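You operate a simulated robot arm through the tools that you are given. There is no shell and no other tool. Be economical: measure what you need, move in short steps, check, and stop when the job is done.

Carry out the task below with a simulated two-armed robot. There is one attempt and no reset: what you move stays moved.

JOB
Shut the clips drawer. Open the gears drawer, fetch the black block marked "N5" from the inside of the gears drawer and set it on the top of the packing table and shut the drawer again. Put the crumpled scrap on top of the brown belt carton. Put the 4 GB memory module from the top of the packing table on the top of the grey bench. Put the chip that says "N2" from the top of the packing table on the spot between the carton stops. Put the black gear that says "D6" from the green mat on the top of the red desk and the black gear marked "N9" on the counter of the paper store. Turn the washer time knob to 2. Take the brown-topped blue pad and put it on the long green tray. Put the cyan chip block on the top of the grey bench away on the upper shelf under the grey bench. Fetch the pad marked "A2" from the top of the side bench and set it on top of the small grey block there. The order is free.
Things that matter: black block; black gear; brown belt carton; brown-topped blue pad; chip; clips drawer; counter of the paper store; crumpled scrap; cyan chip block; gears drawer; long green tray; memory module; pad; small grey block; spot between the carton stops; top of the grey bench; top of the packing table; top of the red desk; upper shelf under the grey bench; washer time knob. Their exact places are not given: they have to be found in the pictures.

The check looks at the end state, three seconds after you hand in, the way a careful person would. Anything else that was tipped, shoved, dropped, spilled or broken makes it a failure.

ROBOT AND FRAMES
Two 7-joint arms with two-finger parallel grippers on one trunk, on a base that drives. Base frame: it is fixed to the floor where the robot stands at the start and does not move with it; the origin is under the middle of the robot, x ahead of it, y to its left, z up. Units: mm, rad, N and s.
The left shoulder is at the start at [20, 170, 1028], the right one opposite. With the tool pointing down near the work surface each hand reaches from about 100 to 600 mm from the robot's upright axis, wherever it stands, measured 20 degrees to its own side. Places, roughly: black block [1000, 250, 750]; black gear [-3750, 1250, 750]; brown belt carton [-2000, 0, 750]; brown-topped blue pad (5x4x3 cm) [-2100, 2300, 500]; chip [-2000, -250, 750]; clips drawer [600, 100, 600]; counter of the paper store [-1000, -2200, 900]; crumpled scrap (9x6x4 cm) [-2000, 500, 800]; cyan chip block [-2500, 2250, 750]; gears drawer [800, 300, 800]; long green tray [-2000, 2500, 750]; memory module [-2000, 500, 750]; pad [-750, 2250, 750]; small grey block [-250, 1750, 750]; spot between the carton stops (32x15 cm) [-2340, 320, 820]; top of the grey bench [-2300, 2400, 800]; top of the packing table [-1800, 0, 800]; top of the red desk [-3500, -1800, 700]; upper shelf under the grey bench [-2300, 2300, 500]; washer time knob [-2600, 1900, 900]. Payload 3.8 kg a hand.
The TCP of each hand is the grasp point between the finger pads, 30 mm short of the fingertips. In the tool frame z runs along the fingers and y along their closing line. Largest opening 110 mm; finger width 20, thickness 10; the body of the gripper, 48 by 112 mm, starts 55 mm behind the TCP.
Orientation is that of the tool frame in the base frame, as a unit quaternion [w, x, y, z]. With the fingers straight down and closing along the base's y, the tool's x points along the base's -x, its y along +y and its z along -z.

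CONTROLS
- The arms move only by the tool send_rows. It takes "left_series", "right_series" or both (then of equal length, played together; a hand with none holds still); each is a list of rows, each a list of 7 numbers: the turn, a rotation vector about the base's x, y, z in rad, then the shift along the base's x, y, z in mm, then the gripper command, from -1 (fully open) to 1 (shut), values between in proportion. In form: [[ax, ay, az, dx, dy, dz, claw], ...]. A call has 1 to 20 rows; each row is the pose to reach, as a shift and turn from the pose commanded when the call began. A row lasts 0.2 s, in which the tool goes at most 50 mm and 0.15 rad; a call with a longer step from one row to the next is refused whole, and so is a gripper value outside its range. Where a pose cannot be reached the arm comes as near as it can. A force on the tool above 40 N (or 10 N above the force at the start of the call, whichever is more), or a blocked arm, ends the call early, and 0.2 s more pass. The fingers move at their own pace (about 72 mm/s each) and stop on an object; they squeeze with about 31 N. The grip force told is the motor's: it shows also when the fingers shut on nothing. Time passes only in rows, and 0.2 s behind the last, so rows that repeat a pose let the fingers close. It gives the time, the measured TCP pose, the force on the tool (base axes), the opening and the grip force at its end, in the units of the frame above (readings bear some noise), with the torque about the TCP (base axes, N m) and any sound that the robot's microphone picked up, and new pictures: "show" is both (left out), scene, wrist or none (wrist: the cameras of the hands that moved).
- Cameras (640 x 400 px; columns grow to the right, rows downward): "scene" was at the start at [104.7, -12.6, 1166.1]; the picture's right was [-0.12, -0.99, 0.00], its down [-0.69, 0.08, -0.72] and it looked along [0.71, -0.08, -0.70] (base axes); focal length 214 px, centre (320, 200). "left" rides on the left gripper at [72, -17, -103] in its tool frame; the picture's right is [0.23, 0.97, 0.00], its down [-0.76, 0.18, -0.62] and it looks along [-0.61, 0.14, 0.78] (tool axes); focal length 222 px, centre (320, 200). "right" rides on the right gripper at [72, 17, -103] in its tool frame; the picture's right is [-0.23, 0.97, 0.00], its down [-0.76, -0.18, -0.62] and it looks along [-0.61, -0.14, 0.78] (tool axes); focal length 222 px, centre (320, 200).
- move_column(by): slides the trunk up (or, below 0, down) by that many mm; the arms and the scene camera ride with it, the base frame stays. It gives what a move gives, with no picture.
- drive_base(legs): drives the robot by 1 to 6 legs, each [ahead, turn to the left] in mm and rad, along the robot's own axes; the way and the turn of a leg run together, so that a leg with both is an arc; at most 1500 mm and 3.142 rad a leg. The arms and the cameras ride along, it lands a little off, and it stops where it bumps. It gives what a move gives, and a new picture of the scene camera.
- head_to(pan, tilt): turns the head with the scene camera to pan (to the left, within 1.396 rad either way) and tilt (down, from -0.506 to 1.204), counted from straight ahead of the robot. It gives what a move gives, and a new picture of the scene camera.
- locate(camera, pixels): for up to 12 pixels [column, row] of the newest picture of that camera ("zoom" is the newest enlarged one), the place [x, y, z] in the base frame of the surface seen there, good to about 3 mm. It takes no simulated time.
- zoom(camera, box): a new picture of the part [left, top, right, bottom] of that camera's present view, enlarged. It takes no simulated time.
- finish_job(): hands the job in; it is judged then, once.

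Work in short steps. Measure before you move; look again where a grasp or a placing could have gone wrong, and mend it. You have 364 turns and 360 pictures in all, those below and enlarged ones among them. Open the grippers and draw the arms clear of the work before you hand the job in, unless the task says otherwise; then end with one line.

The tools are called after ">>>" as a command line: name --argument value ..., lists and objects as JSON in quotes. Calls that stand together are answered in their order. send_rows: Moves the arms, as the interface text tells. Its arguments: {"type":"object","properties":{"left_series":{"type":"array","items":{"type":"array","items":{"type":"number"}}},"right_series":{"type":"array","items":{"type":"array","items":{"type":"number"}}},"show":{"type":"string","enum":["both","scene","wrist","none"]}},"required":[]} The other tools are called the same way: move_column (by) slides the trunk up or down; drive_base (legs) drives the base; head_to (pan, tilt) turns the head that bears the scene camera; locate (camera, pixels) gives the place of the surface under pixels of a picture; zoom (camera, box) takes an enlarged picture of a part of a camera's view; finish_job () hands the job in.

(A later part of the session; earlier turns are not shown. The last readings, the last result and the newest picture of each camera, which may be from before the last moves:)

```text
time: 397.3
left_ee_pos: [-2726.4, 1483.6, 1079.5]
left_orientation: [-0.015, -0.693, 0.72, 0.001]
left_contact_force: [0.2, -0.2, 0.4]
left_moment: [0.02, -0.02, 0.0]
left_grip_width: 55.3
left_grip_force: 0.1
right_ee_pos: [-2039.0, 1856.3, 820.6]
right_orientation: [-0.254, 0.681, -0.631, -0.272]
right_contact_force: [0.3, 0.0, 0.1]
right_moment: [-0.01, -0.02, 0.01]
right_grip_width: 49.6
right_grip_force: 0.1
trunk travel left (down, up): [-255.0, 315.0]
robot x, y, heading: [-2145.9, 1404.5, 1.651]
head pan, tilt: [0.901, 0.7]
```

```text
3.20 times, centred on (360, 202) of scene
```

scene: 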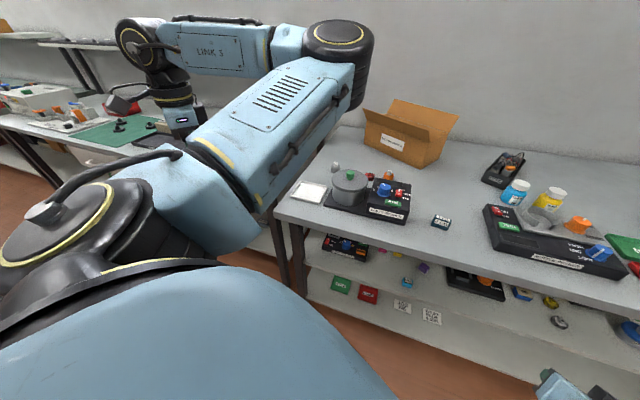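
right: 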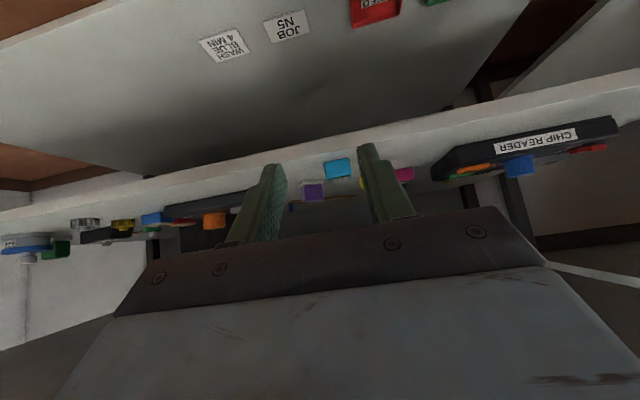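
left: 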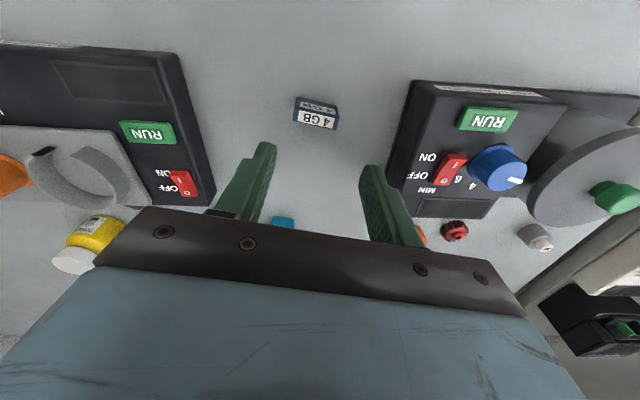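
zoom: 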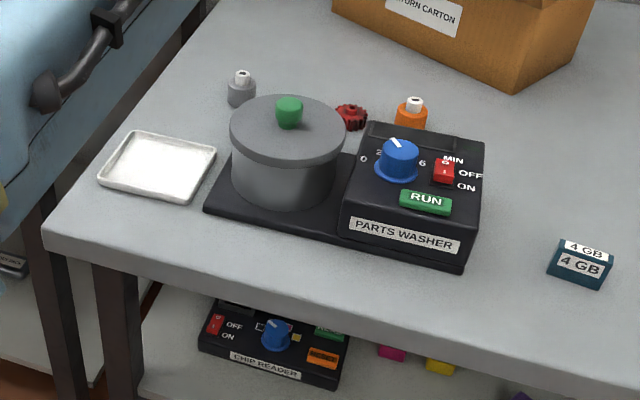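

Only the bench corner was touched; nothing moved. I tuck the left hand closer to the body for safer driving.

>>> send_rows --left_series '[[0, 0, 0, 30, 2, -10, 0], [0, 0, 0, 60, 4, -20, 0], [0, 0, 0, 90, 6, -30, 0], [0, 0, 0, 120, 8, -40, 0], [0, 0, 0, 150, 10, -50, 0], [0, 0, 0, 180, 12, -60, 0], [0, 0, 0, 210, 14, -70, 0]]' --show "none"

```text
time: 398.9
left_ee_pos: [-2588.0, 1543.1, 1033.8]
left_orientation: [-0.014, -0.694, 0.72, -0.001]
left_contact_force: [0.2, -0.2, -1.0]
left_moment: [-0.03, 0.03, -0.01]
left_grip_width: 55.0
left_grip_force: 0.1
left hand out of reach, approached as far as the arm can: row 4, 5, 6, 7
right_ee_pos: [-2037.0, 1857.5, 820.7]
right_orientation: [-0.254, 0.68, -0.631, -0.272]
right_contact_force: [0.0, 0.8, -0.6]
right_moment: [-0.01, -0.01, -0.02]
right_grip_width: 49.4
right_grip_force: 0.1
trunk travel left (down, up): [-255.0, 315.0]
robot x, y, heading: [-2148.2, 1406.9, 1.651]
head pan, tilt: [0.901, 0.7]
```

Raised and tucked; now drive right to stand before the pad.

>>> drive_base --legs '[[0, -0.899], [408, 0], [0, 1.438]]'

>>> move_column --by -250

>>> head_to --pan -0.2 --tilt 0.75

>>> zoom --camera "scene" --box '[240, 130, 460, 270]'

```text
time: 407.2
left_ee_pos: [-2304.8, 1574.9, 1034.6]
left_orientation: [0.013, 0.858, -0.513, 0.004]
left_contact_force: [-0.7, 0.2, -0.1]
left_moment: [0.0, -0.03, -0.02]
left_grip_width: 54.8
left_grip_force: 0.0
right_ee_pos: [-1988.9, 2125.5, 821.3]
right_orientation: [-0.175, 0.822, -0.431, -0.329]
right_contact_force: [0.3, 0.3, 0.1]
right_moment: [0.0, -0.01, 0.01]
right_grip_width: 49.5
right_grip_force: 0.2
trunk travel left (down, up): [-255.0, 315.0]
robot x, y, heading: [-1854.8, 1682.5, 2.186]
head pan, tilt: [0.901, 0.7]
```

scene: 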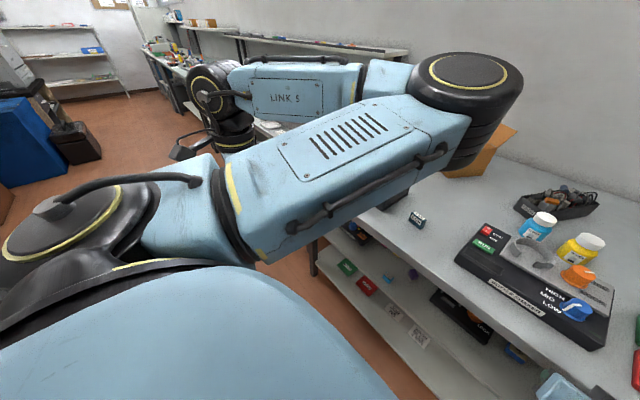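

```text
time: 409.8
left_ee_pos: [-2304.7, 1575.6, 784.1]
left_orientation: [0.013, 0.858, -0.513, 0.004]
left_contact_force: [0.9, 0.0, -0.6]
left_moment: [-0.02, -0.01, -0.01]
left_grip_width: 55.2
left_grip_force: 0.0
right_ee_pos: [-1988.2, 2126.4, 570.2]
right_orientation: [-0.173, 0.822, -0.43, -0.33]
right_contact_force: [-0.1, 0.5, -1.0]
right_moment: [0.03, 0.02, 0.0]
right_grip_width: 49.4
right_grip_force: 0.0
trunk travel left (down, up): [-5.0, 565.0]
robot x, y, heading: [-1859.1, 1679.0, 2.187]
head pan, tilt: [0.901, 0.7]
```

```text
time: 411.1
left_ee_pos: [-2304.5, 1575.9, 782.9]
left_orientation: [0.014, 0.858, -0.513, 0.004]
left_contact_force: [1.0, 0.4, 0.0]
left_moment: [0.01, 0.0, 0.01]
left_grip_width: 54.9
left_grip_force: 0.0
right_ee_pos: [-1987.1, 2124.8, 569.7]
right_orientation: [-0.174, 0.822, -0.43, -0.33]
right_contact_force: [0.1, 0.4, -0.8]
right_moment: [0.01, -0.01, 0.0]
right_grip_width: 49.3
right_grip_force: 0.0
trunk travel left (down, up): [-5.0, 565.0]
robot x, y, heading: [-1856.3, 1675.0, 2.185]
head pan, tilt: [-0.201, 0.75]
```

scene: 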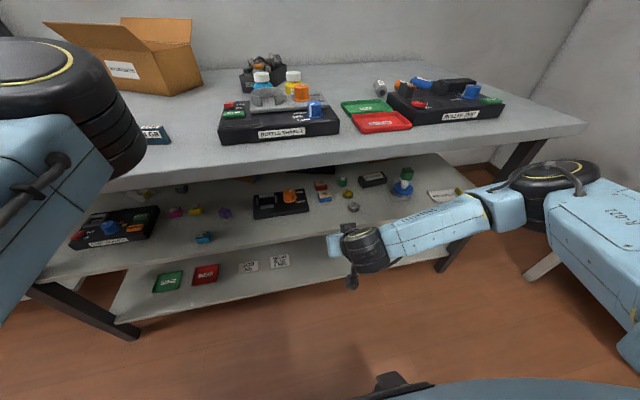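

```text
2.86 times, centred on (350, 200) of scene
```

zoom: 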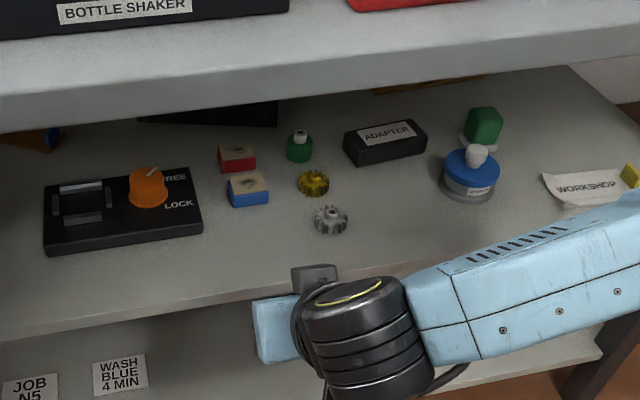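

Check left elbow clearance and refine the pad.

>>> locate --camera "zoom" --pixels '[[248, 182], [228, 178], [268, 178], [232, 205], [270, 200], [236, 170], [264, 172], [250, 203]]'

>>> locate --camera "scene" --pixels '[[110, 130], [130, 120], [120, 170], [60, 60], [135, 175], [375, 108], [350, 102], [395, 112]]'

```text
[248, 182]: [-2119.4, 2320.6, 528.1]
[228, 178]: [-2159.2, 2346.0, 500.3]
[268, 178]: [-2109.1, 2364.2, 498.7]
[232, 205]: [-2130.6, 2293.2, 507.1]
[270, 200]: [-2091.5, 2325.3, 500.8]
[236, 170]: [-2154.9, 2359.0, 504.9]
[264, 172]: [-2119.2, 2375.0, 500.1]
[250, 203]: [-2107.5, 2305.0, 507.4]
```

```text
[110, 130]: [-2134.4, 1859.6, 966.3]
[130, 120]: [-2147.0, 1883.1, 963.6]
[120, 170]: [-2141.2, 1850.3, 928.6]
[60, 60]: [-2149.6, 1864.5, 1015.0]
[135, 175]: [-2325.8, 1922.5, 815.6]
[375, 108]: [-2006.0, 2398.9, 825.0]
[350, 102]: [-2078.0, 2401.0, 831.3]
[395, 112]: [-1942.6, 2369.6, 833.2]
```

Pad centre (-2120,2318). Drive 60 mm forward, reach in above it at z≈568.

>>> drive_base --legs '[[60, 0]]'

>>> send_rows --right_series '[[0, 0, 0, -22, 33, 0, -0.2], [0, 0, 0, -45, 66, 0, -0.2], [0, 0, 0, -67, 99, 0, -0.2], [0, 0, 0, -85, 125, 0, -0.2]]' --show "both"

```text
time: 412.1
left_ee_pos: [-2338.8, 1623.9, 783.3]
left_orientation: [0.013, 0.858, -0.514, 0.004]
left_contact_force: [0.0, 0.2, -0.1]
left_moment: [-0.04, -0.02, 0.02]
left_grip_width: 54.7
left_grip_force: 0.0
right_ee_pos: [-2021.9, 2174.9, 570.2]
right_orientation: [-0.173, 0.823, -0.429, -0.33]
right_contact_force: [-0.8, 0.2, -0.5]
right_moment: [0.04, 0.01, 0.03]
right_grip_width: 49.8
right_grip_force: 0.1
trunk travel left (down, up): [-5.0, 565.0]
robot x, y, heading: [-1888.9, 1730.3, 2.181]
head pan, tilt: [-0.201, 0.75]
```

scene: 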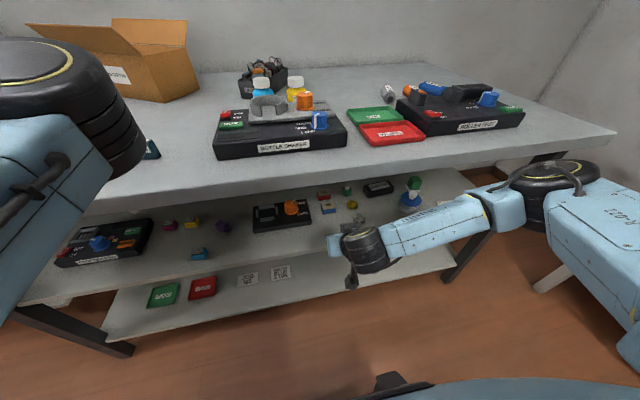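

```text
time: 413.1
left_ee_pos: [-2339.7, 1624.3, 785.1]
left_orientation: [0.014, 0.858, -0.513, 0.004]
left_contact_force: [0.2, -0.3, 0.3]
left_moment: [0.0, 0.03, 0.01]
left_grip_width: 55.0
left_grip_force: 0.1
right_ee_pos: [-2109.2, 2300.3, 570.7]
right_orientation: [-0.174, 0.822, -0.43, -0.329]
right_contact_force: [1.1, 1.0, 0.6]
right_moment: [0.01, 0.01, -0.03]
right_grip_width: 66.0
right_grip_force: 0.0
trunk travel left (down, up): [-5.0, 565.0]
robot x, y, heading: [-1888.3, 1730.6, 2.184]
head pan, tilt: [-0.201, 0.75]
```

scene: 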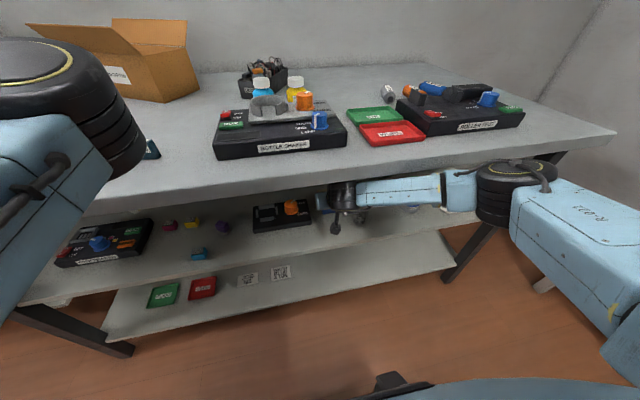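
right: 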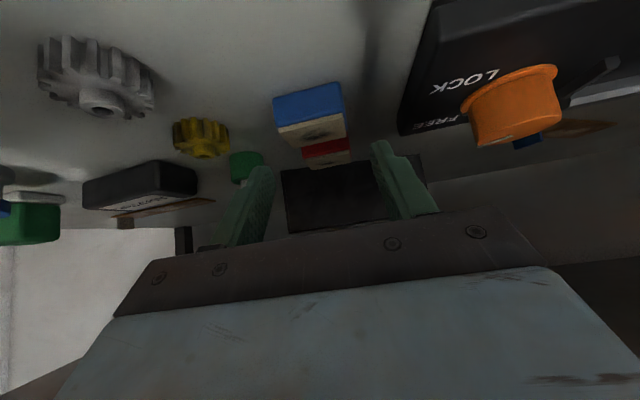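

Locate the pad in this wrist view to trim the lateral error.

>>> locate --camera "right" --pixels '[[312, 132], [278, 128], [344, 116], [310, 110], [276, 100], [340, 88], [285, 145], [345, 137]]'

```text
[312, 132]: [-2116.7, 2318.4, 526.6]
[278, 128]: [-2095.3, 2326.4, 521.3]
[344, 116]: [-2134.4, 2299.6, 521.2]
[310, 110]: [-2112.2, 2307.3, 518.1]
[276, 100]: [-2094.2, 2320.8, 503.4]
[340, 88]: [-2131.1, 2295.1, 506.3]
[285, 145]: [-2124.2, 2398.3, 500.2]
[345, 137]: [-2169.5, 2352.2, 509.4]
```

Shift 3 mm right, 8 forward, lower to 534 and grip.

>>> send_rows --right_series '[[0, 0, 0, -2, 8, -12, -0.2], [0, 0, 0, -2, 8, -25, -0.2], [0, 0, 0, -2, 8, -36, -0.2], [0, 0, 0, -2, 8, -36, 0.3], [0, 0, 0, -2, 8, -36, 1], [0, 0, 0, -2, 8, -36, 1]]' --show "wrist"

```text
time: 414.5
left_ee_pos: [-2338.6, 1624.5, 784.0]
left_orientation: [0.014, 0.858, -0.513, 0.004]
left_contact_force: [0.8, -0.3, -0.4]
left_moment: [-0.03, 0.02, 0.03]
left_grip_width: 55.2
left_grip_force: 0.0
right_ee_pos: [-2109.7, 2308.4, 535.2]
right_orientation: [-0.173, 0.823, -0.429, -0.33]
right_contact_force: [0.0, 0.3, 0.8]
right_moment: [0.02, 0.03, 0.0]
right_grip_width: 46.6
right_grip_force: 30.8
trunk travel left (down, up): [-5.0, 565.0]
robot x, y, heading: [-1891.8, 1729.8, 2.185]
head pan, tilt: [-0.201, 0.75]
```

right: 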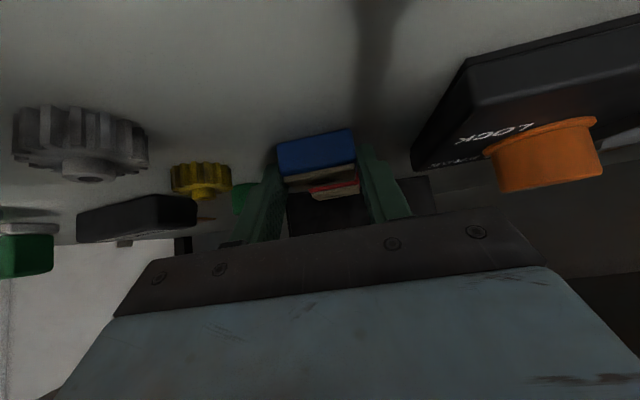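

Gripped (46.6 mm). Lift 40 mm and withdraw straight back.

>>> send_rows --right_series '[[0, 0, 0, 0, 0, 15, 1], [0, 0, 0, 0, 0, 40, 1], [0, 0, 0, 23, -33, 45, 1], [0, 0, 0, 46, -66, 45, 1], [0, 0, 0, 69, -99, 45, 1], [0, 0, 0, 92, -131, 45, 1], [0, 0, 0, 115, -163, 45, 1]]' --show "wrist"

>>> drive_base --legs '[[-200, 0]]'

>>> move_column --by 340

>>> head_to --pan -0.3 --tilt 0.75

```text
time: 416.1
left_ee_pos: [-2338.5, 1623.7, 783.8]
left_orientation: [0.013, 0.858, -0.514, 0.004]
left_contact_force: [0.4, 0.1, -0.4]
left_moment: [0.01, -0.04, 0.01]
left_grip_width: 55.1
left_grip_force: 0.1
right_ee_pos: [-1995.1, 2145.4, 581.8]
right_orientation: [-0.175, 0.822, -0.431, -0.33]
right_contact_force: [-0.4, -0.1, -0.9]
right_moment: [0.01, 0.02, 0.02]
right_grip_width: 46.9
right_grip_force: 30.9
trunk travel left (down, up): [-5.0, 565.0]
robot x, y, heading: [-1887.2, 1728.4, 2.178]
head pan, tilt: [-0.201, 0.75]
```

right: 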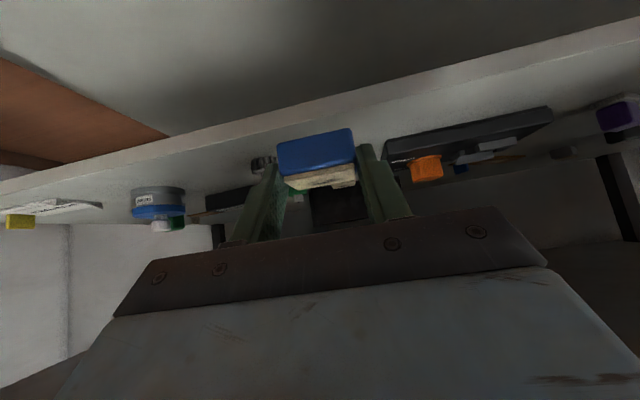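

```text
time: 417.7
left_ee_pos: [-2225.3, 1461.6, 783.8]
left_orientation: [0.014, 0.857, -0.515, 0.004]
left_contact_force: [0.1, -0.6, 0.3]
left_moment: [-0.01, 0.01, -0.01]
left_grip_width: 55.2
left_grip_force: 0.1
right_ee_pos: [-1879.3, 1981.7, 580.3]
right_orientation: [-0.175, 0.822, -0.432, -0.328]
right_contact_force: [0.0, 0.5, -0.6]
right_moment: [-0.03, -0.01, 0.0]
right_grip_width: 46.7
right_grip_force: 31.1
trunk travel left (down, up): [-5.0, 565.0]
robot x, y, heading: [-1778.2, 1562.2, 2.182]
head pan, tilt: [-0.201, 0.75]
```

scene: 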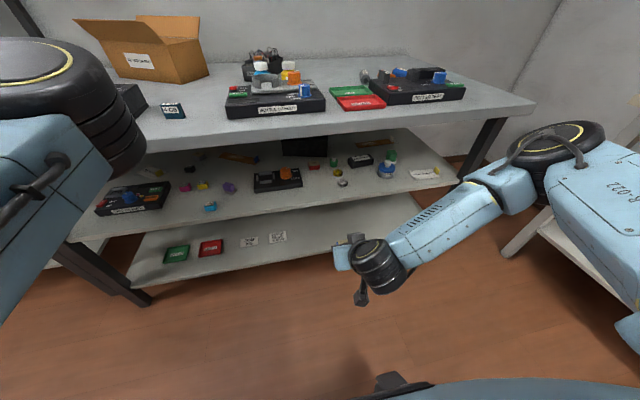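

```text
time: 421.0
left_ee_pos: [-2224.0, 1461.9, 1123.3]
left_orientation: [0.013, 0.858, -0.514, 0.004]
left_contact_force: [0.7, 1.1, 0.1]
left_moment: [-0.01, 0.0, -0.01]
left_grip_width: 55.0
left_grip_force: 0.1
right_ee_pos: [-1879.4, 1982.1, 921.5]
right_orientation: [-0.173, 0.822, -0.43, -0.329]
right_contact_force: [-0.9, -0.1, -0.3]
right_moment: [-0.01, -0.01, -0.02]
right_grip_width: 46.7
right_grip_force: 30.7
trunk travel left (down, up): [-345.0, 225.0]
robot x, y, heading: [-1774.8, 1565.2, 2.178]
head pan, tilt: [-0.201, 0.75]
```

```text
time: 421.7
left_ee_pos: [-2224.1, 1461.6, 1123.5]
left_orientation: [0.014, 0.857, -0.515, 0.004]
left_contact_force: [-0.5, 0.3, 0.0]
left_moment: [-0.02, 0.0, 0.01]
left_grip_width: 55.0
left_grip_force: 0.1
right_ee_pos: [-1879.1, 1981.3, 920.4]
right_orientation: [-0.173, 0.822, -0.43, -0.33]
right_contact_force: [-0.1, 0.1, -0.8]
right_moment: [0.0, -0.04, -0.01]
right_grip_width: 47.0
right_grip_force: 30.9
trunk travel left (down, up): [-345.0, 225.0]
robot x, y, heading: [-1775.8, 1565.5, 2.186]
head pan, tilt: [-0.3, 0.75]
```

scene: 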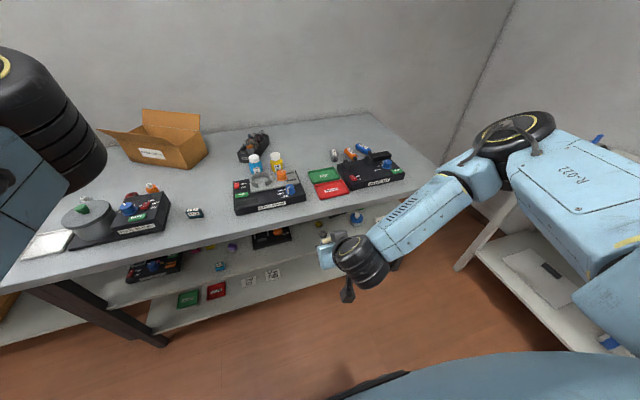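

I zoom on the green tray and locate its corners.

>>> zoom --camera "scene" --box '[280, 145, 400, 220]'

>>> locate --camera "zoom" --pixels '[[245, 165], [155, 145], [290, 125], [345, 180], [190, 205], [220, 160], [270, 150], [270, 175], [500, 60], [380, 190]]'

```text
5.33 times, centred on (340, 182) of scene
```

zoom: 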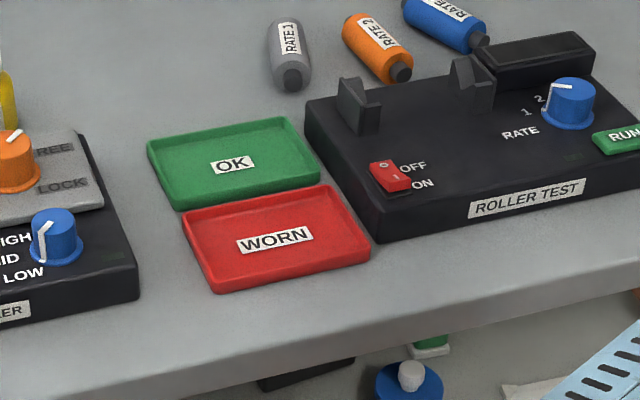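

```text
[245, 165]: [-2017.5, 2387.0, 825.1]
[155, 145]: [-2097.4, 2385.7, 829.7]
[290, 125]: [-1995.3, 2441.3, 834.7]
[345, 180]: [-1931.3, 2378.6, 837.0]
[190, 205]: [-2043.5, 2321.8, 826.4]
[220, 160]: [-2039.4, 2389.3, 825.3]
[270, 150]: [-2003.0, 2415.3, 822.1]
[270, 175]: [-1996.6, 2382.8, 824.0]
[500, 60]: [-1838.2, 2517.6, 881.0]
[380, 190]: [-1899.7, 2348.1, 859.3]
```

OK tray centre ≈(-2026,2387), floor z≈824. I drive to reach it.

>>> drive_base --legs '[[0, -0.582], [235, 0], [0, 0.59]]'

```text
time: 426.6
left_ee_pos: [-2232.3, 1692.0, 1123.2]
left_orientation: [0.014, 0.86, -0.51, 0.004]
left_contact_force: [-0.4, 0.0, -0.6]
left_moment: [0.0, 0.0, -0.02]
left_grip_width: 55.0
left_grip_force: 0.1
right_ee_pos: [-1891.7, 2215.6, 920.5]
right_orientation: [-0.173, 0.824, -0.428, -0.329]
right_contact_force: [-0.9, 0.9, -0.7]
right_moment: [0.02, 0.01, 0.01]
right_grip_width: 46.7
right_grip_force: 31.0
trunk travel left (down, up): [-345.0, 225.0]
robot x, y, heading: [-1785.5, 1799.6, 2.193]
head pan, tilt: [-0.3, 0.75]
```

scene: 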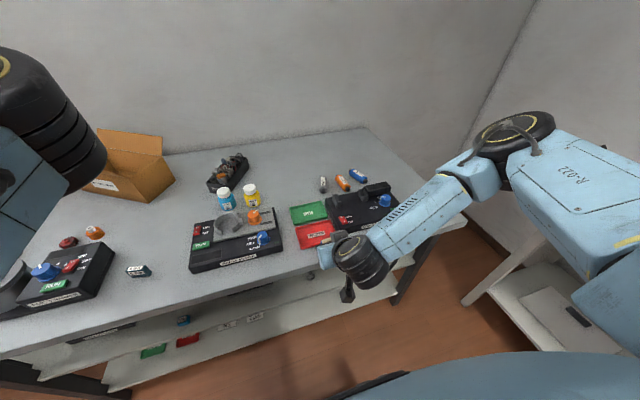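

Advance over the tray at the present height.

>>> send_rows --right_series '[[0, 0, 0, -25, 32, 0, 1], [0, 0, 0, -50, 64, 0, 1], [0, 0, 0, -75, 96, 0, 1], [0, 0, 0, -100, 128, 0, 1], [0, 0, 0, -122, 156, 0, 1], [0, 0, 0, -122, 156, -25, 1]]' --show "both"

```text
time: 428.0
left_ee_pos: [-2231.5, 1692.2, 1123.6]
left_orientation: [0.014, 0.86, -0.51, 0.004]
left_contact_force: [-0.2, 0.5, 0.1]
left_moment: [0.02, 0.03, 0.01]
left_grip_width: 55.3
left_grip_force: 0.0
right_ee_pos: [-2014.5, 2370.9, 894.6]
right_orientation: [-0.173, 0.824, -0.427, -0.33]
right_contact_force: [-0.3, -0.4, -0.4]
right_moment: [0.01, -0.04, 0.02]
right_grip_width: 47.0
right_grip_force: 30.8
trunk travel left (down, up): [-345.0, 225.0]
robot x, y, heading: [-1781.6, 1802.0, 2.189]
head pan, tilt: [-0.3, 0.75]
```

scene: 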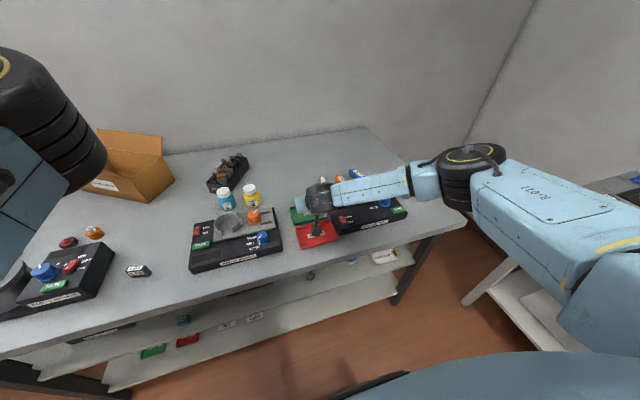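
right: 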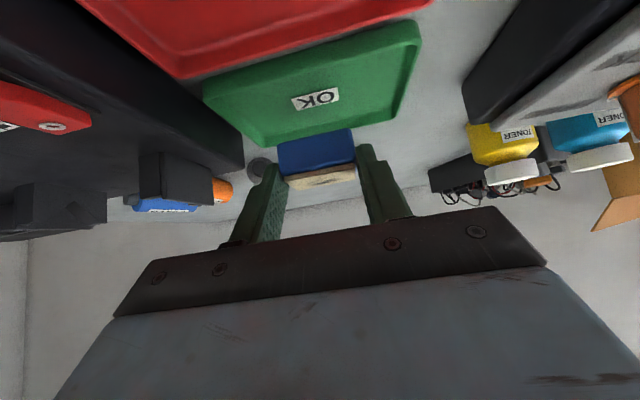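

I measure pad versus tray in this view.

>>> locate --camera "right" --pixels '[[315, 150], [280, 150], [352, 135], [315, 100], [205, 100], [420, 50], [395, 115], [250, 140], [320, 170]]'

```text
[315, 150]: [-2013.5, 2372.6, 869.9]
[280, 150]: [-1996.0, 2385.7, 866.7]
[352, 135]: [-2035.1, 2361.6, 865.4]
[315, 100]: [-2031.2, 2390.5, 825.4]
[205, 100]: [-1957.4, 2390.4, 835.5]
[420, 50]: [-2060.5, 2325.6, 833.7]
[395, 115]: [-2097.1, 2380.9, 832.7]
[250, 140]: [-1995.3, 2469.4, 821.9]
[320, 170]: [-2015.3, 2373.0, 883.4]
```

Pad centre (-2025,2389) coincides with the tray centre (-2027,2386). Lower 34 mm, release, retreat back-up.

>>> send_rows --right_series '[[0, 0, 0, 0, 0, -15, 1], [0, 0, 0, 0, 0, -28, 1], [0, 0, 0, 0, 0, -34, 1], [0, 0, 0, 0, 0, -34, 0.4], [0, 0, 0, 0, 0, -34, -0.05], [0, 0, 0, 0, 0, -34, -0.1], [0, 0, 0, 8, -11, -20, -0.1], [0, 0, 0, 20, -28, 5, -0.1], [0, 0, 0, 40, -56, 35, -0.1], [0, 0, 0, 65, -90, 60, -0.1], [0, 0, 0, 90, -125, 70, -0.1]]' --show "both"

```text
time: 430.4
left_ee_pos: [-2230.5, 1691.0, 1124.1]
left_orientation: [0.014, 0.86, -0.511, 0.004]
left_contact_force: [0.3, -0.5, 1.1]
left_moment: [0.01, -0.01, -0.03]
left_grip_width: 55.0
left_grip_force: 0.1
right_ee_pos: [-1923.3, 2245.6, 965.5]
right_orientation: [-0.173, 0.824, -0.427, -0.329]
right_contact_force: [1.3, -0.6, -1.5]
right_moment: [0.02, 0.02, 0.02]
right_grip_width: 60.3
right_grip_force: 0.0
trunk travel left (down, up): [-345.0, 225.0]
robot x, y, heading: [-1782.7, 1800.1, 2.186]
head pan, tilt: [-0.3, 0.75]
```

scene: 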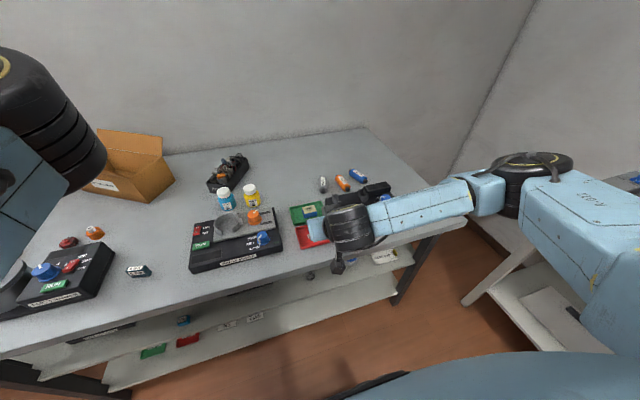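
right: 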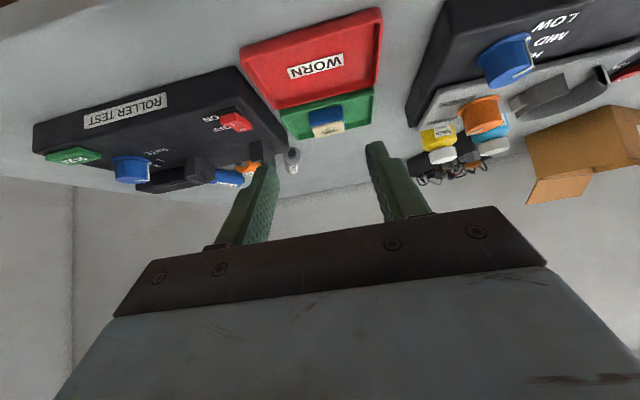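

Pad is in the green tray. I straighten the hand, back off, and turn to the side bench.

>>> send_rows --right_series '[[-0.107, -0.076, 0, 15, -22, 15, -0.1], [-0.214, -0.151, 0, 30, -44, 30, -0.1], [-0.32, -0.227, 0, 40, -58, 45, -0.1], [-0.427, -0.302, 0, 50, -72, 60, -0.1], [-0.534, -0.378, 0, 55, -80, 75, -0.1], [-0.641, -0.454, 0, 58, -82, 90, -0.1]]' --show "none"

>>> drive_base --legs '[[-230, 0], [0, -1.56], [400, 0]]'

>>> head_to --pan -0.4 --tilt 0.6

```text
time: 431.8
left_ee_pos: [-2231.7, 1692.7, 1122.1]
left_orientation: [0.014, 0.86, -0.51, 0.005]
left_contact_force: [-0.6, -0.3, 0.6]
left_moment: [0.0, -0.01, -0.01]
left_grip_width: 55.2
left_grip_force: 0.1
right_ee_pos: [-1866.2, 2162.5, 1056.5]
right_orientation: [0.004, 0.889, -0.458, 0.013]
right_contact_force: [-0.3, -0.2, -0.9]
right_moment: [-0.02, 0.02, 0.03]
right_grip_width: 60.3
right_grip_force: 0.1
trunk travel left (down, up): [-345.0, 225.0]
robot x, y, heading: [-1785.3, 1802.6, 2.186]
head pan, tilt: [-0.3, 0.75]
```

```text
time: 439.5
left_ee_pos: [-1435.5, 2292.7, 1122.6]
left_orientation: [-0.012, -0.249, 0.968, 0.007]
left_contact_force: [0.8, 0.8, -0.4]
left_moment: [0.02, 0.04, 0.0]
left_grip_width: 54.9
left_grip_force: 0.1
right_ee_pos: [-963.1, 1928.5, 1056.6]
right_orientation: [-0.011, -0.305, 0.952, -0.005]
right_contact_force: [0.4, -0.4, 0.0]
right_moment: [-0.03, -0.01, 0.0]
right_grip_width: 60.4
right_grip_force: 0.0
trunk travel left (down, up): [-345.0, 225.0]
robot x, y, heading: [-1327.5, 1844.8, 0.624]
head pan, tilt: [-0.3, 0.75]
```

scene: 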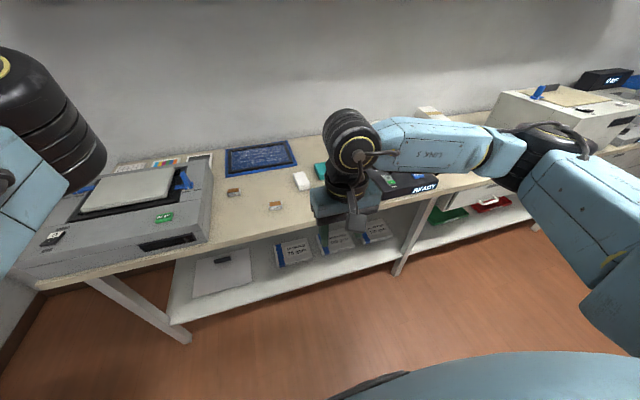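

```text
time: 440.2
left_ee_pos: [-1435.5, 2293.4, 1123.3]
left_orientation: [-0.012, -0.249, 0.969, 0.006]
left_contact_force: [-0.1, 0.4, -0.6]
left_moment: [0.01, -0.03, 0.02]
left_grip_width: 55.3
left_grip_force: 0.1
right_ee_pos: [-962.9, 1928.2, 1055.3]
right_orientation: [-0.01, -0.304, 0.953, -0.005]
right_contact_force: [0.2, -0.1, -0.4]
right_moment: [-0.02, 0.01, 0.02]
right_grip_width: 60.5
right_grip_force: 0.1
trunk travel left (down, up): [-345.0, 225.0]
robot x, y, heading: [-1325.5, 1847.8, 0.625]
head pan, tilt: [-0.4, 0.6]
```

scene: 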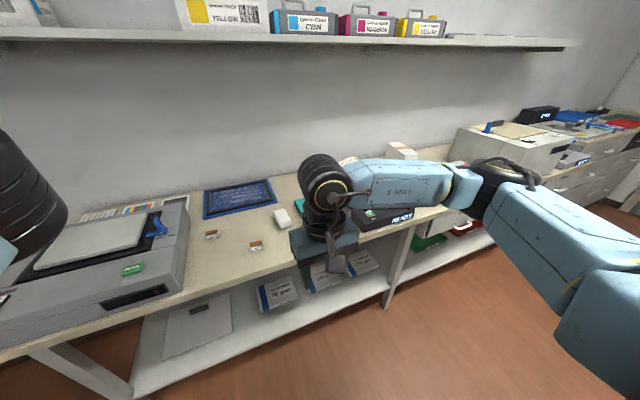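

>>> zoom --camera "scene" --box '[190, 180, 310, 260]'

>>> locate --camera "zoom" --pixels '[[120, 290], [320, 345], [480, 200], [345, 80], [330, 400]]'

```text
5.00 times, centred on (250, 220) of scene
```

zoom: 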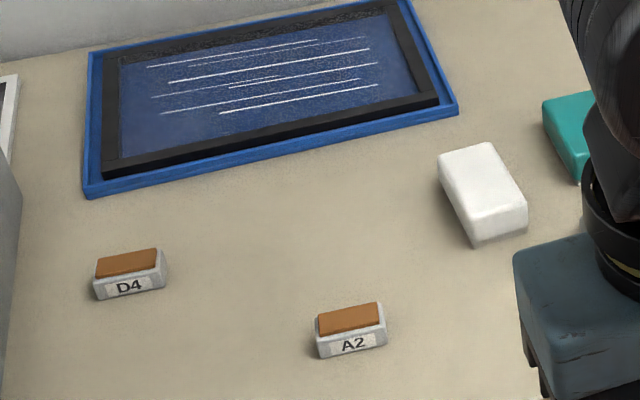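

```text
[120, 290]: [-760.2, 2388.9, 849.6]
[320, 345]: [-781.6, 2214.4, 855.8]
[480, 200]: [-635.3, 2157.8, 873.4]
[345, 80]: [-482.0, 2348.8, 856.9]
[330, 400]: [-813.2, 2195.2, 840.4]
```

A2 pad at ≈(-778,2215). Look further right for the small grey block.

>>> head_to --pan -0.85 --tilt 0.55

>>> zoom --camera "scene" --box '[120, 110, 440, 310]'

```text
time: 441.1
left_ee_pos: [-1435.5, 2292.4, 1122.7]
left_orientation: [-0.014, -0.248, 0.969, 0.007]
left_contact_force: [0.1, 0.5, 0.4]
left_moment: [0.01, 0.0, 0.01]
left_grip_width: 55.1
left_grip_force: 0.0
right_ee_pos: [-962.4, 1929.1, 1055.9]
right_orientation: [-0.01, -0.304, 0.953, -0.004]
right_contact_force: [-0.3, 0.2, -0.1]
right_moment: [0.03, 0.0, -0.01]
right_grip_width: 60.5
right_grip_force: 0.0
trunk travel left (down, up): [-345.0, 225.0]
robot x, y, heading: [-1324.0, 1847.1, 0.627]
head pan, tilt: [-0.85, 0.55]
```

scene: 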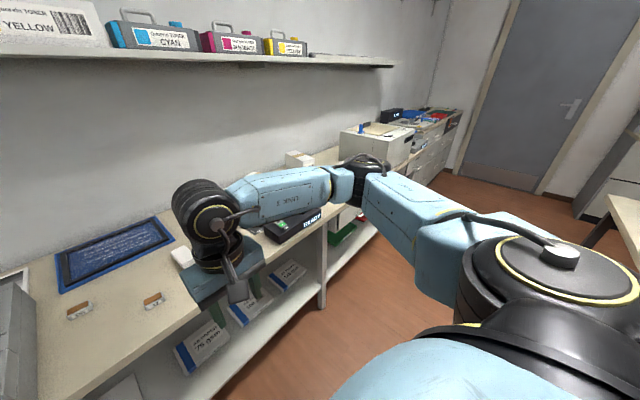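

```text
2.00 times, centred on (280, 210) of scene
```

zoom: 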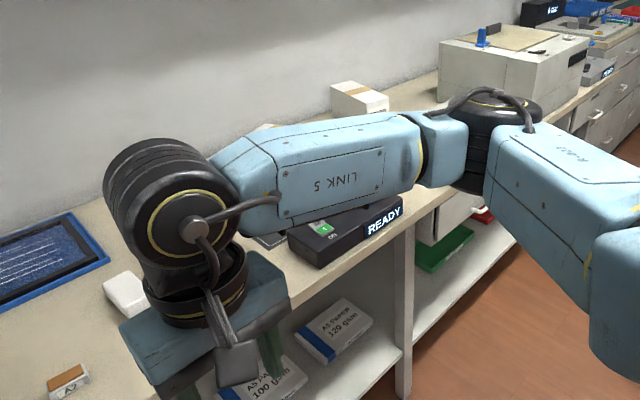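

First take A2. Drive 120 mm closer and lower the trunk.

>>> drive_base --legs '[[120, 0]]'

>>> send_rows --right_series '[[0, 0, 0, 20, 25, 0, 0], [0, 0, 0, 40, 55, 0, 0], [0, 0, 0, 60, 90, 0, 0], [0, 0, 0, 75, 130, 0, 0], [0, 0, 0, 85, 170, 0, 0], [0, 0, 0, 85, 205, 0, 0]]' --show "wrist"

```text
time: 442.3
left_ee_pos: [-1337.4, 2362.9, 1123.5]
left_orientation: [-0.013, -0.247, 0.969, 0.006]
left_contact_force: [0.3, 1.1, -0.4]
left_moment: [0.01, 0.0, 0.03]
left_grip_width: 55.1
left_grip_force: 0.1
right_ee_pos: [-865.8, 1998.1, 1054.2]
right_orientation: [-0.011, -0.303, 0.953, -0.005]
right_contact_force: [-0.1, 0.0, 0.0]
right_moment: [0.02, 0.04, 0.02]
right_grip_width: 60.4
right_grip_force: 0.1
trunk travel left (down, up): [-345.0, 225.0]
robot x, y, heading: [-1228.4, 1916.8, 0.624]
head pan, tilt: [-0.85, 0.55]
```

scene: 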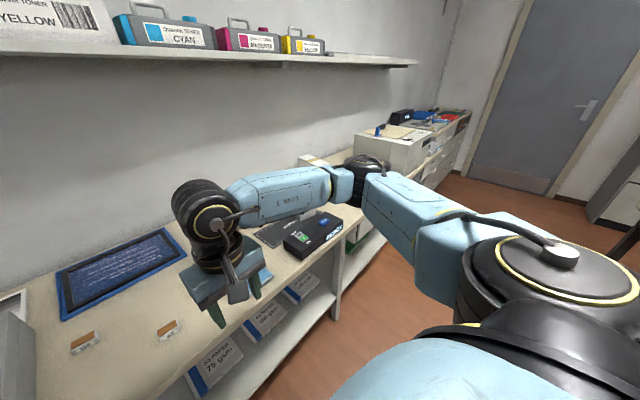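

```text
time: 443.7
left_ee_pos: [-1339.3, 2363.4, 1122.8]
left_orientation: [-0.012, -0.248, 0.969, 0.006]
left_contact_force: [-0.5, 1.0, 0.4]
left_moment: [-0.01, -0.01, 0.02]
left_grip_width: 55.0
left_grip_force: 0.1
right_ee_pos: [-783.2, 2203.5, 1056.7]
right_orientation: [-0.01, -0.305, 0.952, -0.006]
right_contact_force: [-0.5, -0.3, -0.4]
right_moment: [0.01, -0.02, -0.01]
right_grip_width: 54.9
right_grip_force: 0.2
trunk travel left (down, up): [-345.0, 225.0]
robot x, y, heading: [-1228.4, 1915.6, 0.624]
head pan, tilt: [-0.85, 0.55]
```

right: 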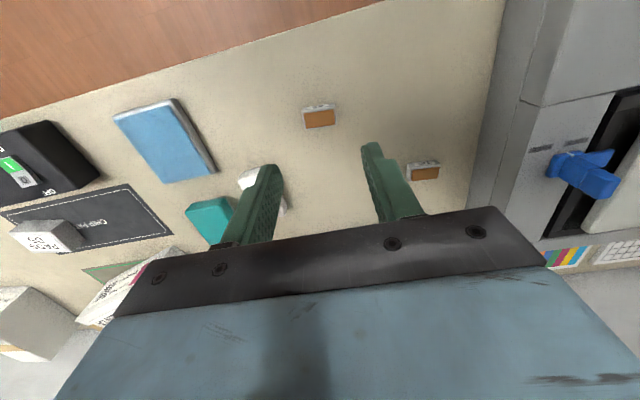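

>>> zoom --camera "right" --box '[270, 85, 370, 150]'

>>> locate --camera "right" --pixels '[[319, 118], [304, 109], [334, 106], [305, 128], [336, 124], [319, 140], [165, 140], [50, 235], [20, 165], [260, 190], [210, 215]]'

```text
6.15 times, centred on (320, 118) of right
```

zoom: 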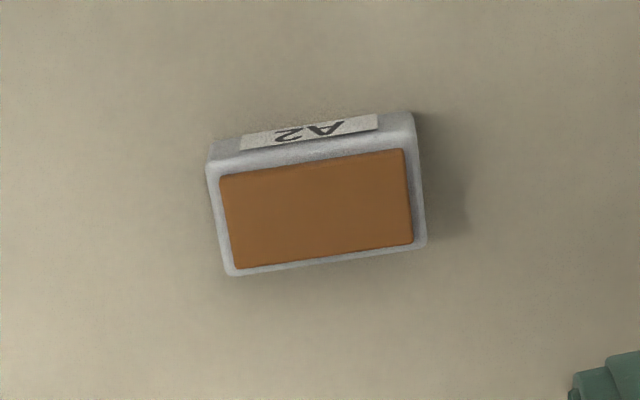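

```text
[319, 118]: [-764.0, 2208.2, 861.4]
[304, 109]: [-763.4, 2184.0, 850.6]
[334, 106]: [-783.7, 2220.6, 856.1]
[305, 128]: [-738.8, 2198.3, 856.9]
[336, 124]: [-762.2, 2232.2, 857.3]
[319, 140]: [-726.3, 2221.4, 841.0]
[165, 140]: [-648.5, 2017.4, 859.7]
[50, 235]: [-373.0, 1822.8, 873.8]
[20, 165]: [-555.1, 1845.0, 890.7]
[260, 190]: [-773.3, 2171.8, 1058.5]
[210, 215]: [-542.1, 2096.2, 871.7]
```

A2 centre (-763,2208), top 861, long side ~44 mm, yaw −0.11 from the tool. Lower the trunk 140 and align.

>>> move_column --by -140

>>> send_rows --right_series '[[0, 0, -0.06, 10, 2, 0, -0.1], [0, 0, -0.11, 20, 5, 0, -0.1], [0, 0, -0.11, 20, 5, 0, -0.1]]' --show "wrist"

```text
time: 445.4
left_ee_pos: [-1338.3, 2361.8, 984.5]
left_orientation: [-0.013, -0.247, 0.969, 0.007]
left_contact_force: [-0.3, 0.2, 0.2]
left_moment: [-0.03, -0.02, 0.02]
left_grip_width: 54.9
left_grip_force: 0.1
right_ee_pos: [-782.9, 2201.4, 915.5]
right_orientation: [-0.011, -0.304, 0.953, -0.005]
right_contact_force: [0.4, 0.6, 0.2]
right_moment: [-0.02, 0.0, -0.03]
right_grip_width: 55.1
right_grip_force: 0.0
trunk travel left (down, up): [-205.0, 365.0]
robot x, y, heading: [-1227.9, 1914.8, 0.625]
head pan, tilt: [-0.85, 0.55]
```

```text
time: 446.2
left_ee_pos: [-1338.5, 2361.8, 983.9]
left_orientation: [-0.013, -0.247, 0.969, 0.007]
left_contact_force: [-0.7, -0.6, 0.1]
left_moment: [-0.02, 0.0, -0.04]
left_grip_width: 54.8
left_grip_force: 0.1
right_ee_pos: [-761.8, 2205.6, 916.4]
right_orientation: [-0.01, -0.251, 0.968, -0.004]
right_contact_force: [-0.3, 0.0, 0.8]
right_moment: [-0.02, 0.0, 0.0]
right_grip_width: 60.4
right_grip_force: 0.0
trunk travel left (down, up): [-205.0, 365.0]
robot x, y, heading: [-1232.8, 1912.6, 0.62]
head pan, tilt: [-0.85, 0.55]
```

right: 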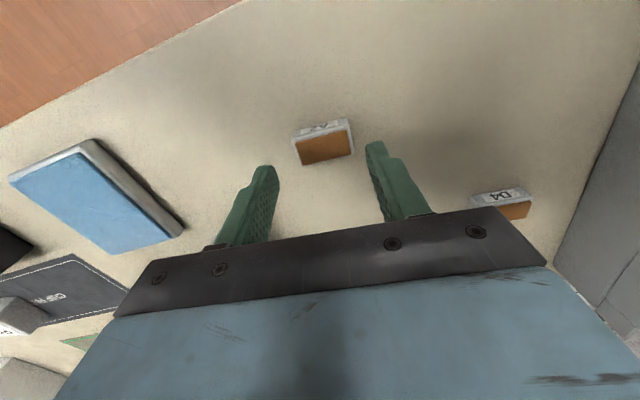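

Aligned. Descend to 874, grip and lift.

>>> send_rows --right_series '[[0, 0, 0, -1, 2, -20, -0.1], [0, 0, 0, -1, 2, -36, -0.1], [0, 0, 0, -1, 2, -43, -0.1], [0, 0, 0, -1, 2, -43, 0.4], [0, 0, 0, -1, 2, -43, 1], [0, 0, 0, -1, 2, -43, 1], [0, 0, 0, -1, 2, -20, 1], [0, 0, 0, -1, 2, 20, 1], [0, 0, 0, -1, 2, 60, 1]]' --show "wrist"

```text
time: 448.2
left_ee_pos: [-1340.2, 2361.6, 983.3]
left_orientation: [-0.013, -0.248, 0.969, 0.006]
left_contact_force: [-0.4, -0.4, 0.1]
left_moment: [-0.01, -0.02, 0.04]
left_grip_width: 54.9
left_grip_force: 0.0
right_ee_pos: [-763.1, 2207.8, 975.7]
right_orientation: [-0.012, -0.251, 0.968, -0.006]
right_contact_force: [0.1, 0.0, -0.7]
right_moment: [0.04, 0.04, 0.02]
right_grip_width: 44.5
right_grip_force: 31.4
trunk travel left (down, up): [-205.0, 365.0]
robot x, y, heading: [-1227.1, 1916.3, 0.627]
head pan, tilt: [-0.85, 0.55]
```

right: 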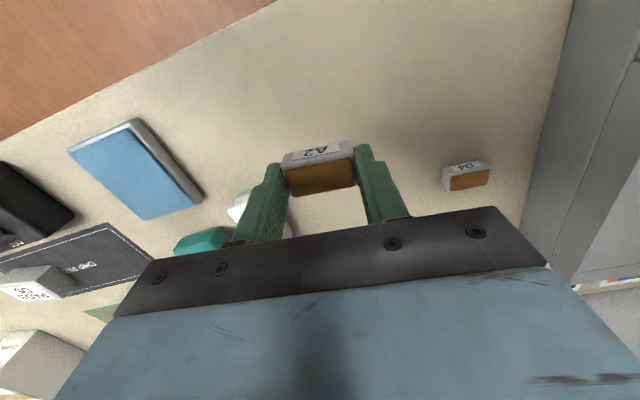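

A2 held. Raise and drive right to find the small grey block.

>>> move_column --by 200

>>> drive_base --legs '[[-60, 0], [0, -1.4], [440, 0], [0, 1.4]]'

>>> head_to --pan -0.1 --tilt 0.65

```text
time: 450.4
left_ee_pos: [-1338.8, 2361.4, 1183.2]
left_orientation: [-0.012, -0.248, 0.969, 0.007]
left_contact_force: [-0.3, 1.3, 0.0]
left_moment: [-0.01, 0.01, 0.0]
left_grip_width: 55.0
left_grip_force: 0.1
right_ee_pos: [-764.1, 2207.9, 1174.7]
right_orientation: [-0.011, -0.25, 0.968, -0.005]
right_contact_force: [0.7, -0.1, -0.7]
right_moment: [0.0, 0.02, -0.01]
right_grip_width: 44.2
right_grip_force: 31.5
trunk travel left (down, up): [-405.0, 165.0]
robot x, y, heading: [-1231.2, 1916.1, 0.623]
head pan, tilt: [-0.85, 0.55]
```

```text
time: 460.5
left_ee_pos: [-1073.1, 2014.9, 1183.3]
left_orientation: [-0.013, -0.25, 0.968, 0.006]
left_contact_force: [0.3, 0.7, 0.5]
left_moment: [-0.01, 0.0, -0.04]
left_grip_width: 54.9
left_grip_force: 0.2
right_ee_pos: [-498.1, 1863.7, 1174.9]
right_orientation: [-0.01, -0.253, 0.967, -0.004]
right_contact_force: [0.1, -1.0, -0.4]
right_moment: [0.04, 0.02, -0.04]
right_grip_width: 44.6
right_grip_force: 31.0
trunk travel left (down, up): [-405.0, 165.0]
robot x, y, heading: [-963.2, 1565.7, 0.63]
head pan, tilt: [-0.85, 0.55]
```

scene: 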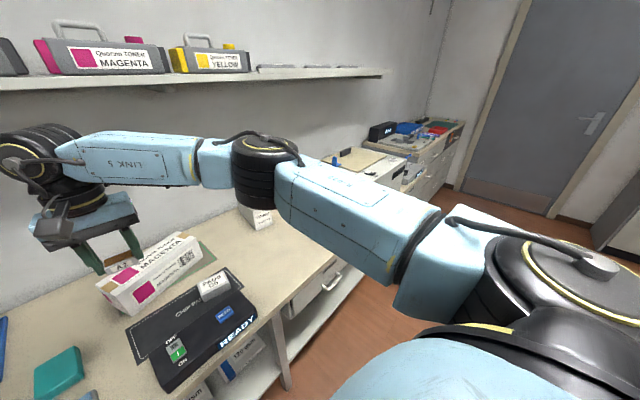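

```text
time: 461.6
left_ee_pos: [-1074.7, 2014.4, 1183.7]
left_orientation: [-0.012, -0.249, 0.968, 0.007]
left_contact_force: [-1.3, 0.5, -0.1]
left_moment: [-0.02, -0.03, 0.01]
left_grip_width: 54.5
left_grip_force: 0.1
right_ee_pos: [-498.8, 1862.8, 1175.6]
right_orientation: [-0.012, -0.253, 0.967, -0.004]
right_contact_force: [-0.1, 0.1, -1.0]
right_moment: [-0.03, -0.01, -0.01]
right_grip_width: 44.6
right_grip_force: 31.1
trunk travel left (down, up): [-405.0, 165.0]
robot x, y, heading: [-960.5, 1568.0, 0.626]
head pan, tilt: [-0.099, 0.649]
```

scene: 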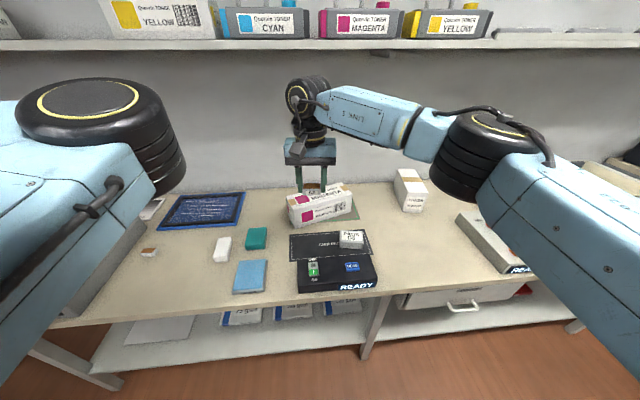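

>>> zoom --camera "scene" --box '[270, 175, 470, 300]'

>>> locate --camera "zoom" --pixels '[[262, 205], [222, 185], [290, 185], [270, 225], [170, 100], [445, 55], [150, 215]]'

```text
3.20 times, centred on (370, 238) of scene
```

zoom: 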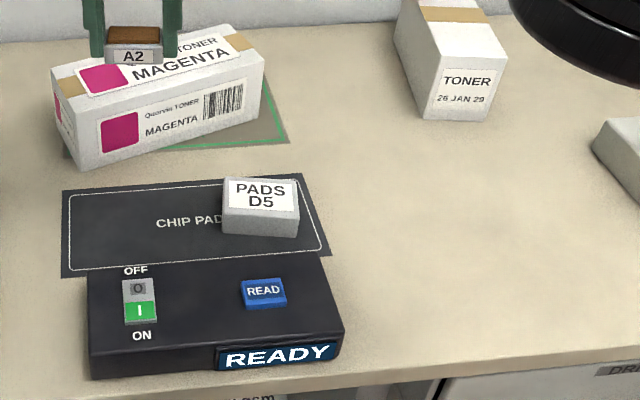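

```text
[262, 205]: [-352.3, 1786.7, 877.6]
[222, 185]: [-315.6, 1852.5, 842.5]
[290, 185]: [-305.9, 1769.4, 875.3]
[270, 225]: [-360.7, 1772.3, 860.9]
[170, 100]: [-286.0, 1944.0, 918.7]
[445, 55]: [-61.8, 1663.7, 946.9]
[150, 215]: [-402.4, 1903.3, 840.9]
```

The grey block ("PADS D5") on the chip pad is the target, top z≈877. Drive 80 mm closer and view from above.

>>> drive_base --legs '[[80, 0]]'

>>> move_column --by -130

>>> send_rows --right_series '[[0, 0, 0, 30, -35, 0, 1], [0, 0, 0, 60, -70, 0, 1], [0, 0, 0, 85, -105, 0, 1]]' --show "wrist"

```text
time: 462.7
left_ee_pos: [-1009.7, 2061.4, 1183.2]
left_orientation: [-0.012, -0.25, 0.968, 0.006]
left_contact_force: [0.9, 0.5, 0.4]
left_moment: [-0.02, 0.03, -0.02]
left_grip_width: 55.2
left_grip_force: 0.0
right_ee_pos: [-434.0, 1908.7, 1173.9]
right_orientation: [-0.012, -0.254, 0.967, -0.005]
right_contact_force: [-0.6, 0.4, 0.1]
right_moment: [0.01, 0.01, 0.0]
right_grip_width: 44.6
right_grip_force: 30.9
trunk travel left (down, up): [-405.0, 165.0]
robot x, y, heading: [-898.0, 1615.1, 0.625]
head pan, tilt: [-0.099, 0.649]
```

scene: 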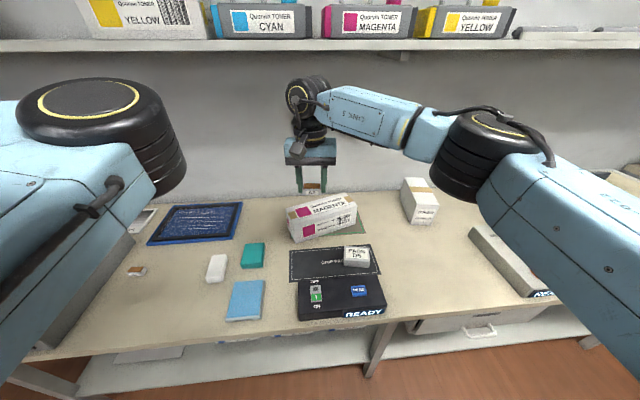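

```text
time: 464.3
left_ee_pos: [-1011.2, 2060.9, 1053.2]
left_orientation: [-0.013, -0.25, 0.968, 0.007]
left_contact_force: [-0.3, 0.7, 0.3]
left_moment: [0.02, 0.01, 0.01]
left_grip_width: 54.8
left_grip_force: 0.0
right_ee_pos: [-434.7, 1909.9, 1044.7]
right_orientation: [-0.01, -0.253, 0.967, -0.004]
right_contact_force: [0.4, 0.5, 0.0]
right_moment: [-0.03, 0.02, 0.03]
right_grip_width: 44.6
right_grip_force: 31.5
trunk travel left (down, up): [-275.0, 295.0]
robot x, y, heading: [-900.2, 1610.5, 0.625]
head pan, tilt: [-0.099, 0.649]
```

```text
time: 465.1
left_ee_pos: [-1010.7, 2059.9, 1054.0]
left_orientation: [-0.013, -0.25, 0.968, 0.008]
left_contact_force: [0.5, -0.1, 0.1]
left_moment: [0.03, 0.0, 0.0]
left_grip_width: 55.0
left_grip_force: 0.0
right_ee_pos: [-349.1, 1802.3, 1044.9]
right_orientation: [-0.01, -0.253, 0.967, -0.004]
right_contact_force: [0.5, -0.3, -0.1]
right_moment: [0.01, 0.02, -0.03]
right_grip_width: 44.5
right_grip_force: 31.0
trunk travel left (down, up): [-275.0, 295.0]
robot x, y, heading: [-898.6, 1613.4, 0.626]
head pan, tilt: [-0.099, 0.649]
```

right: 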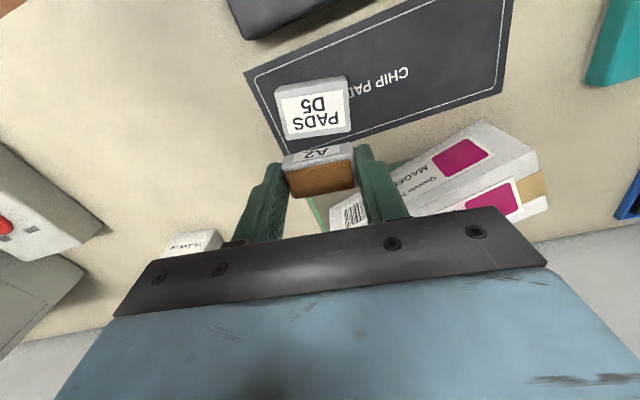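

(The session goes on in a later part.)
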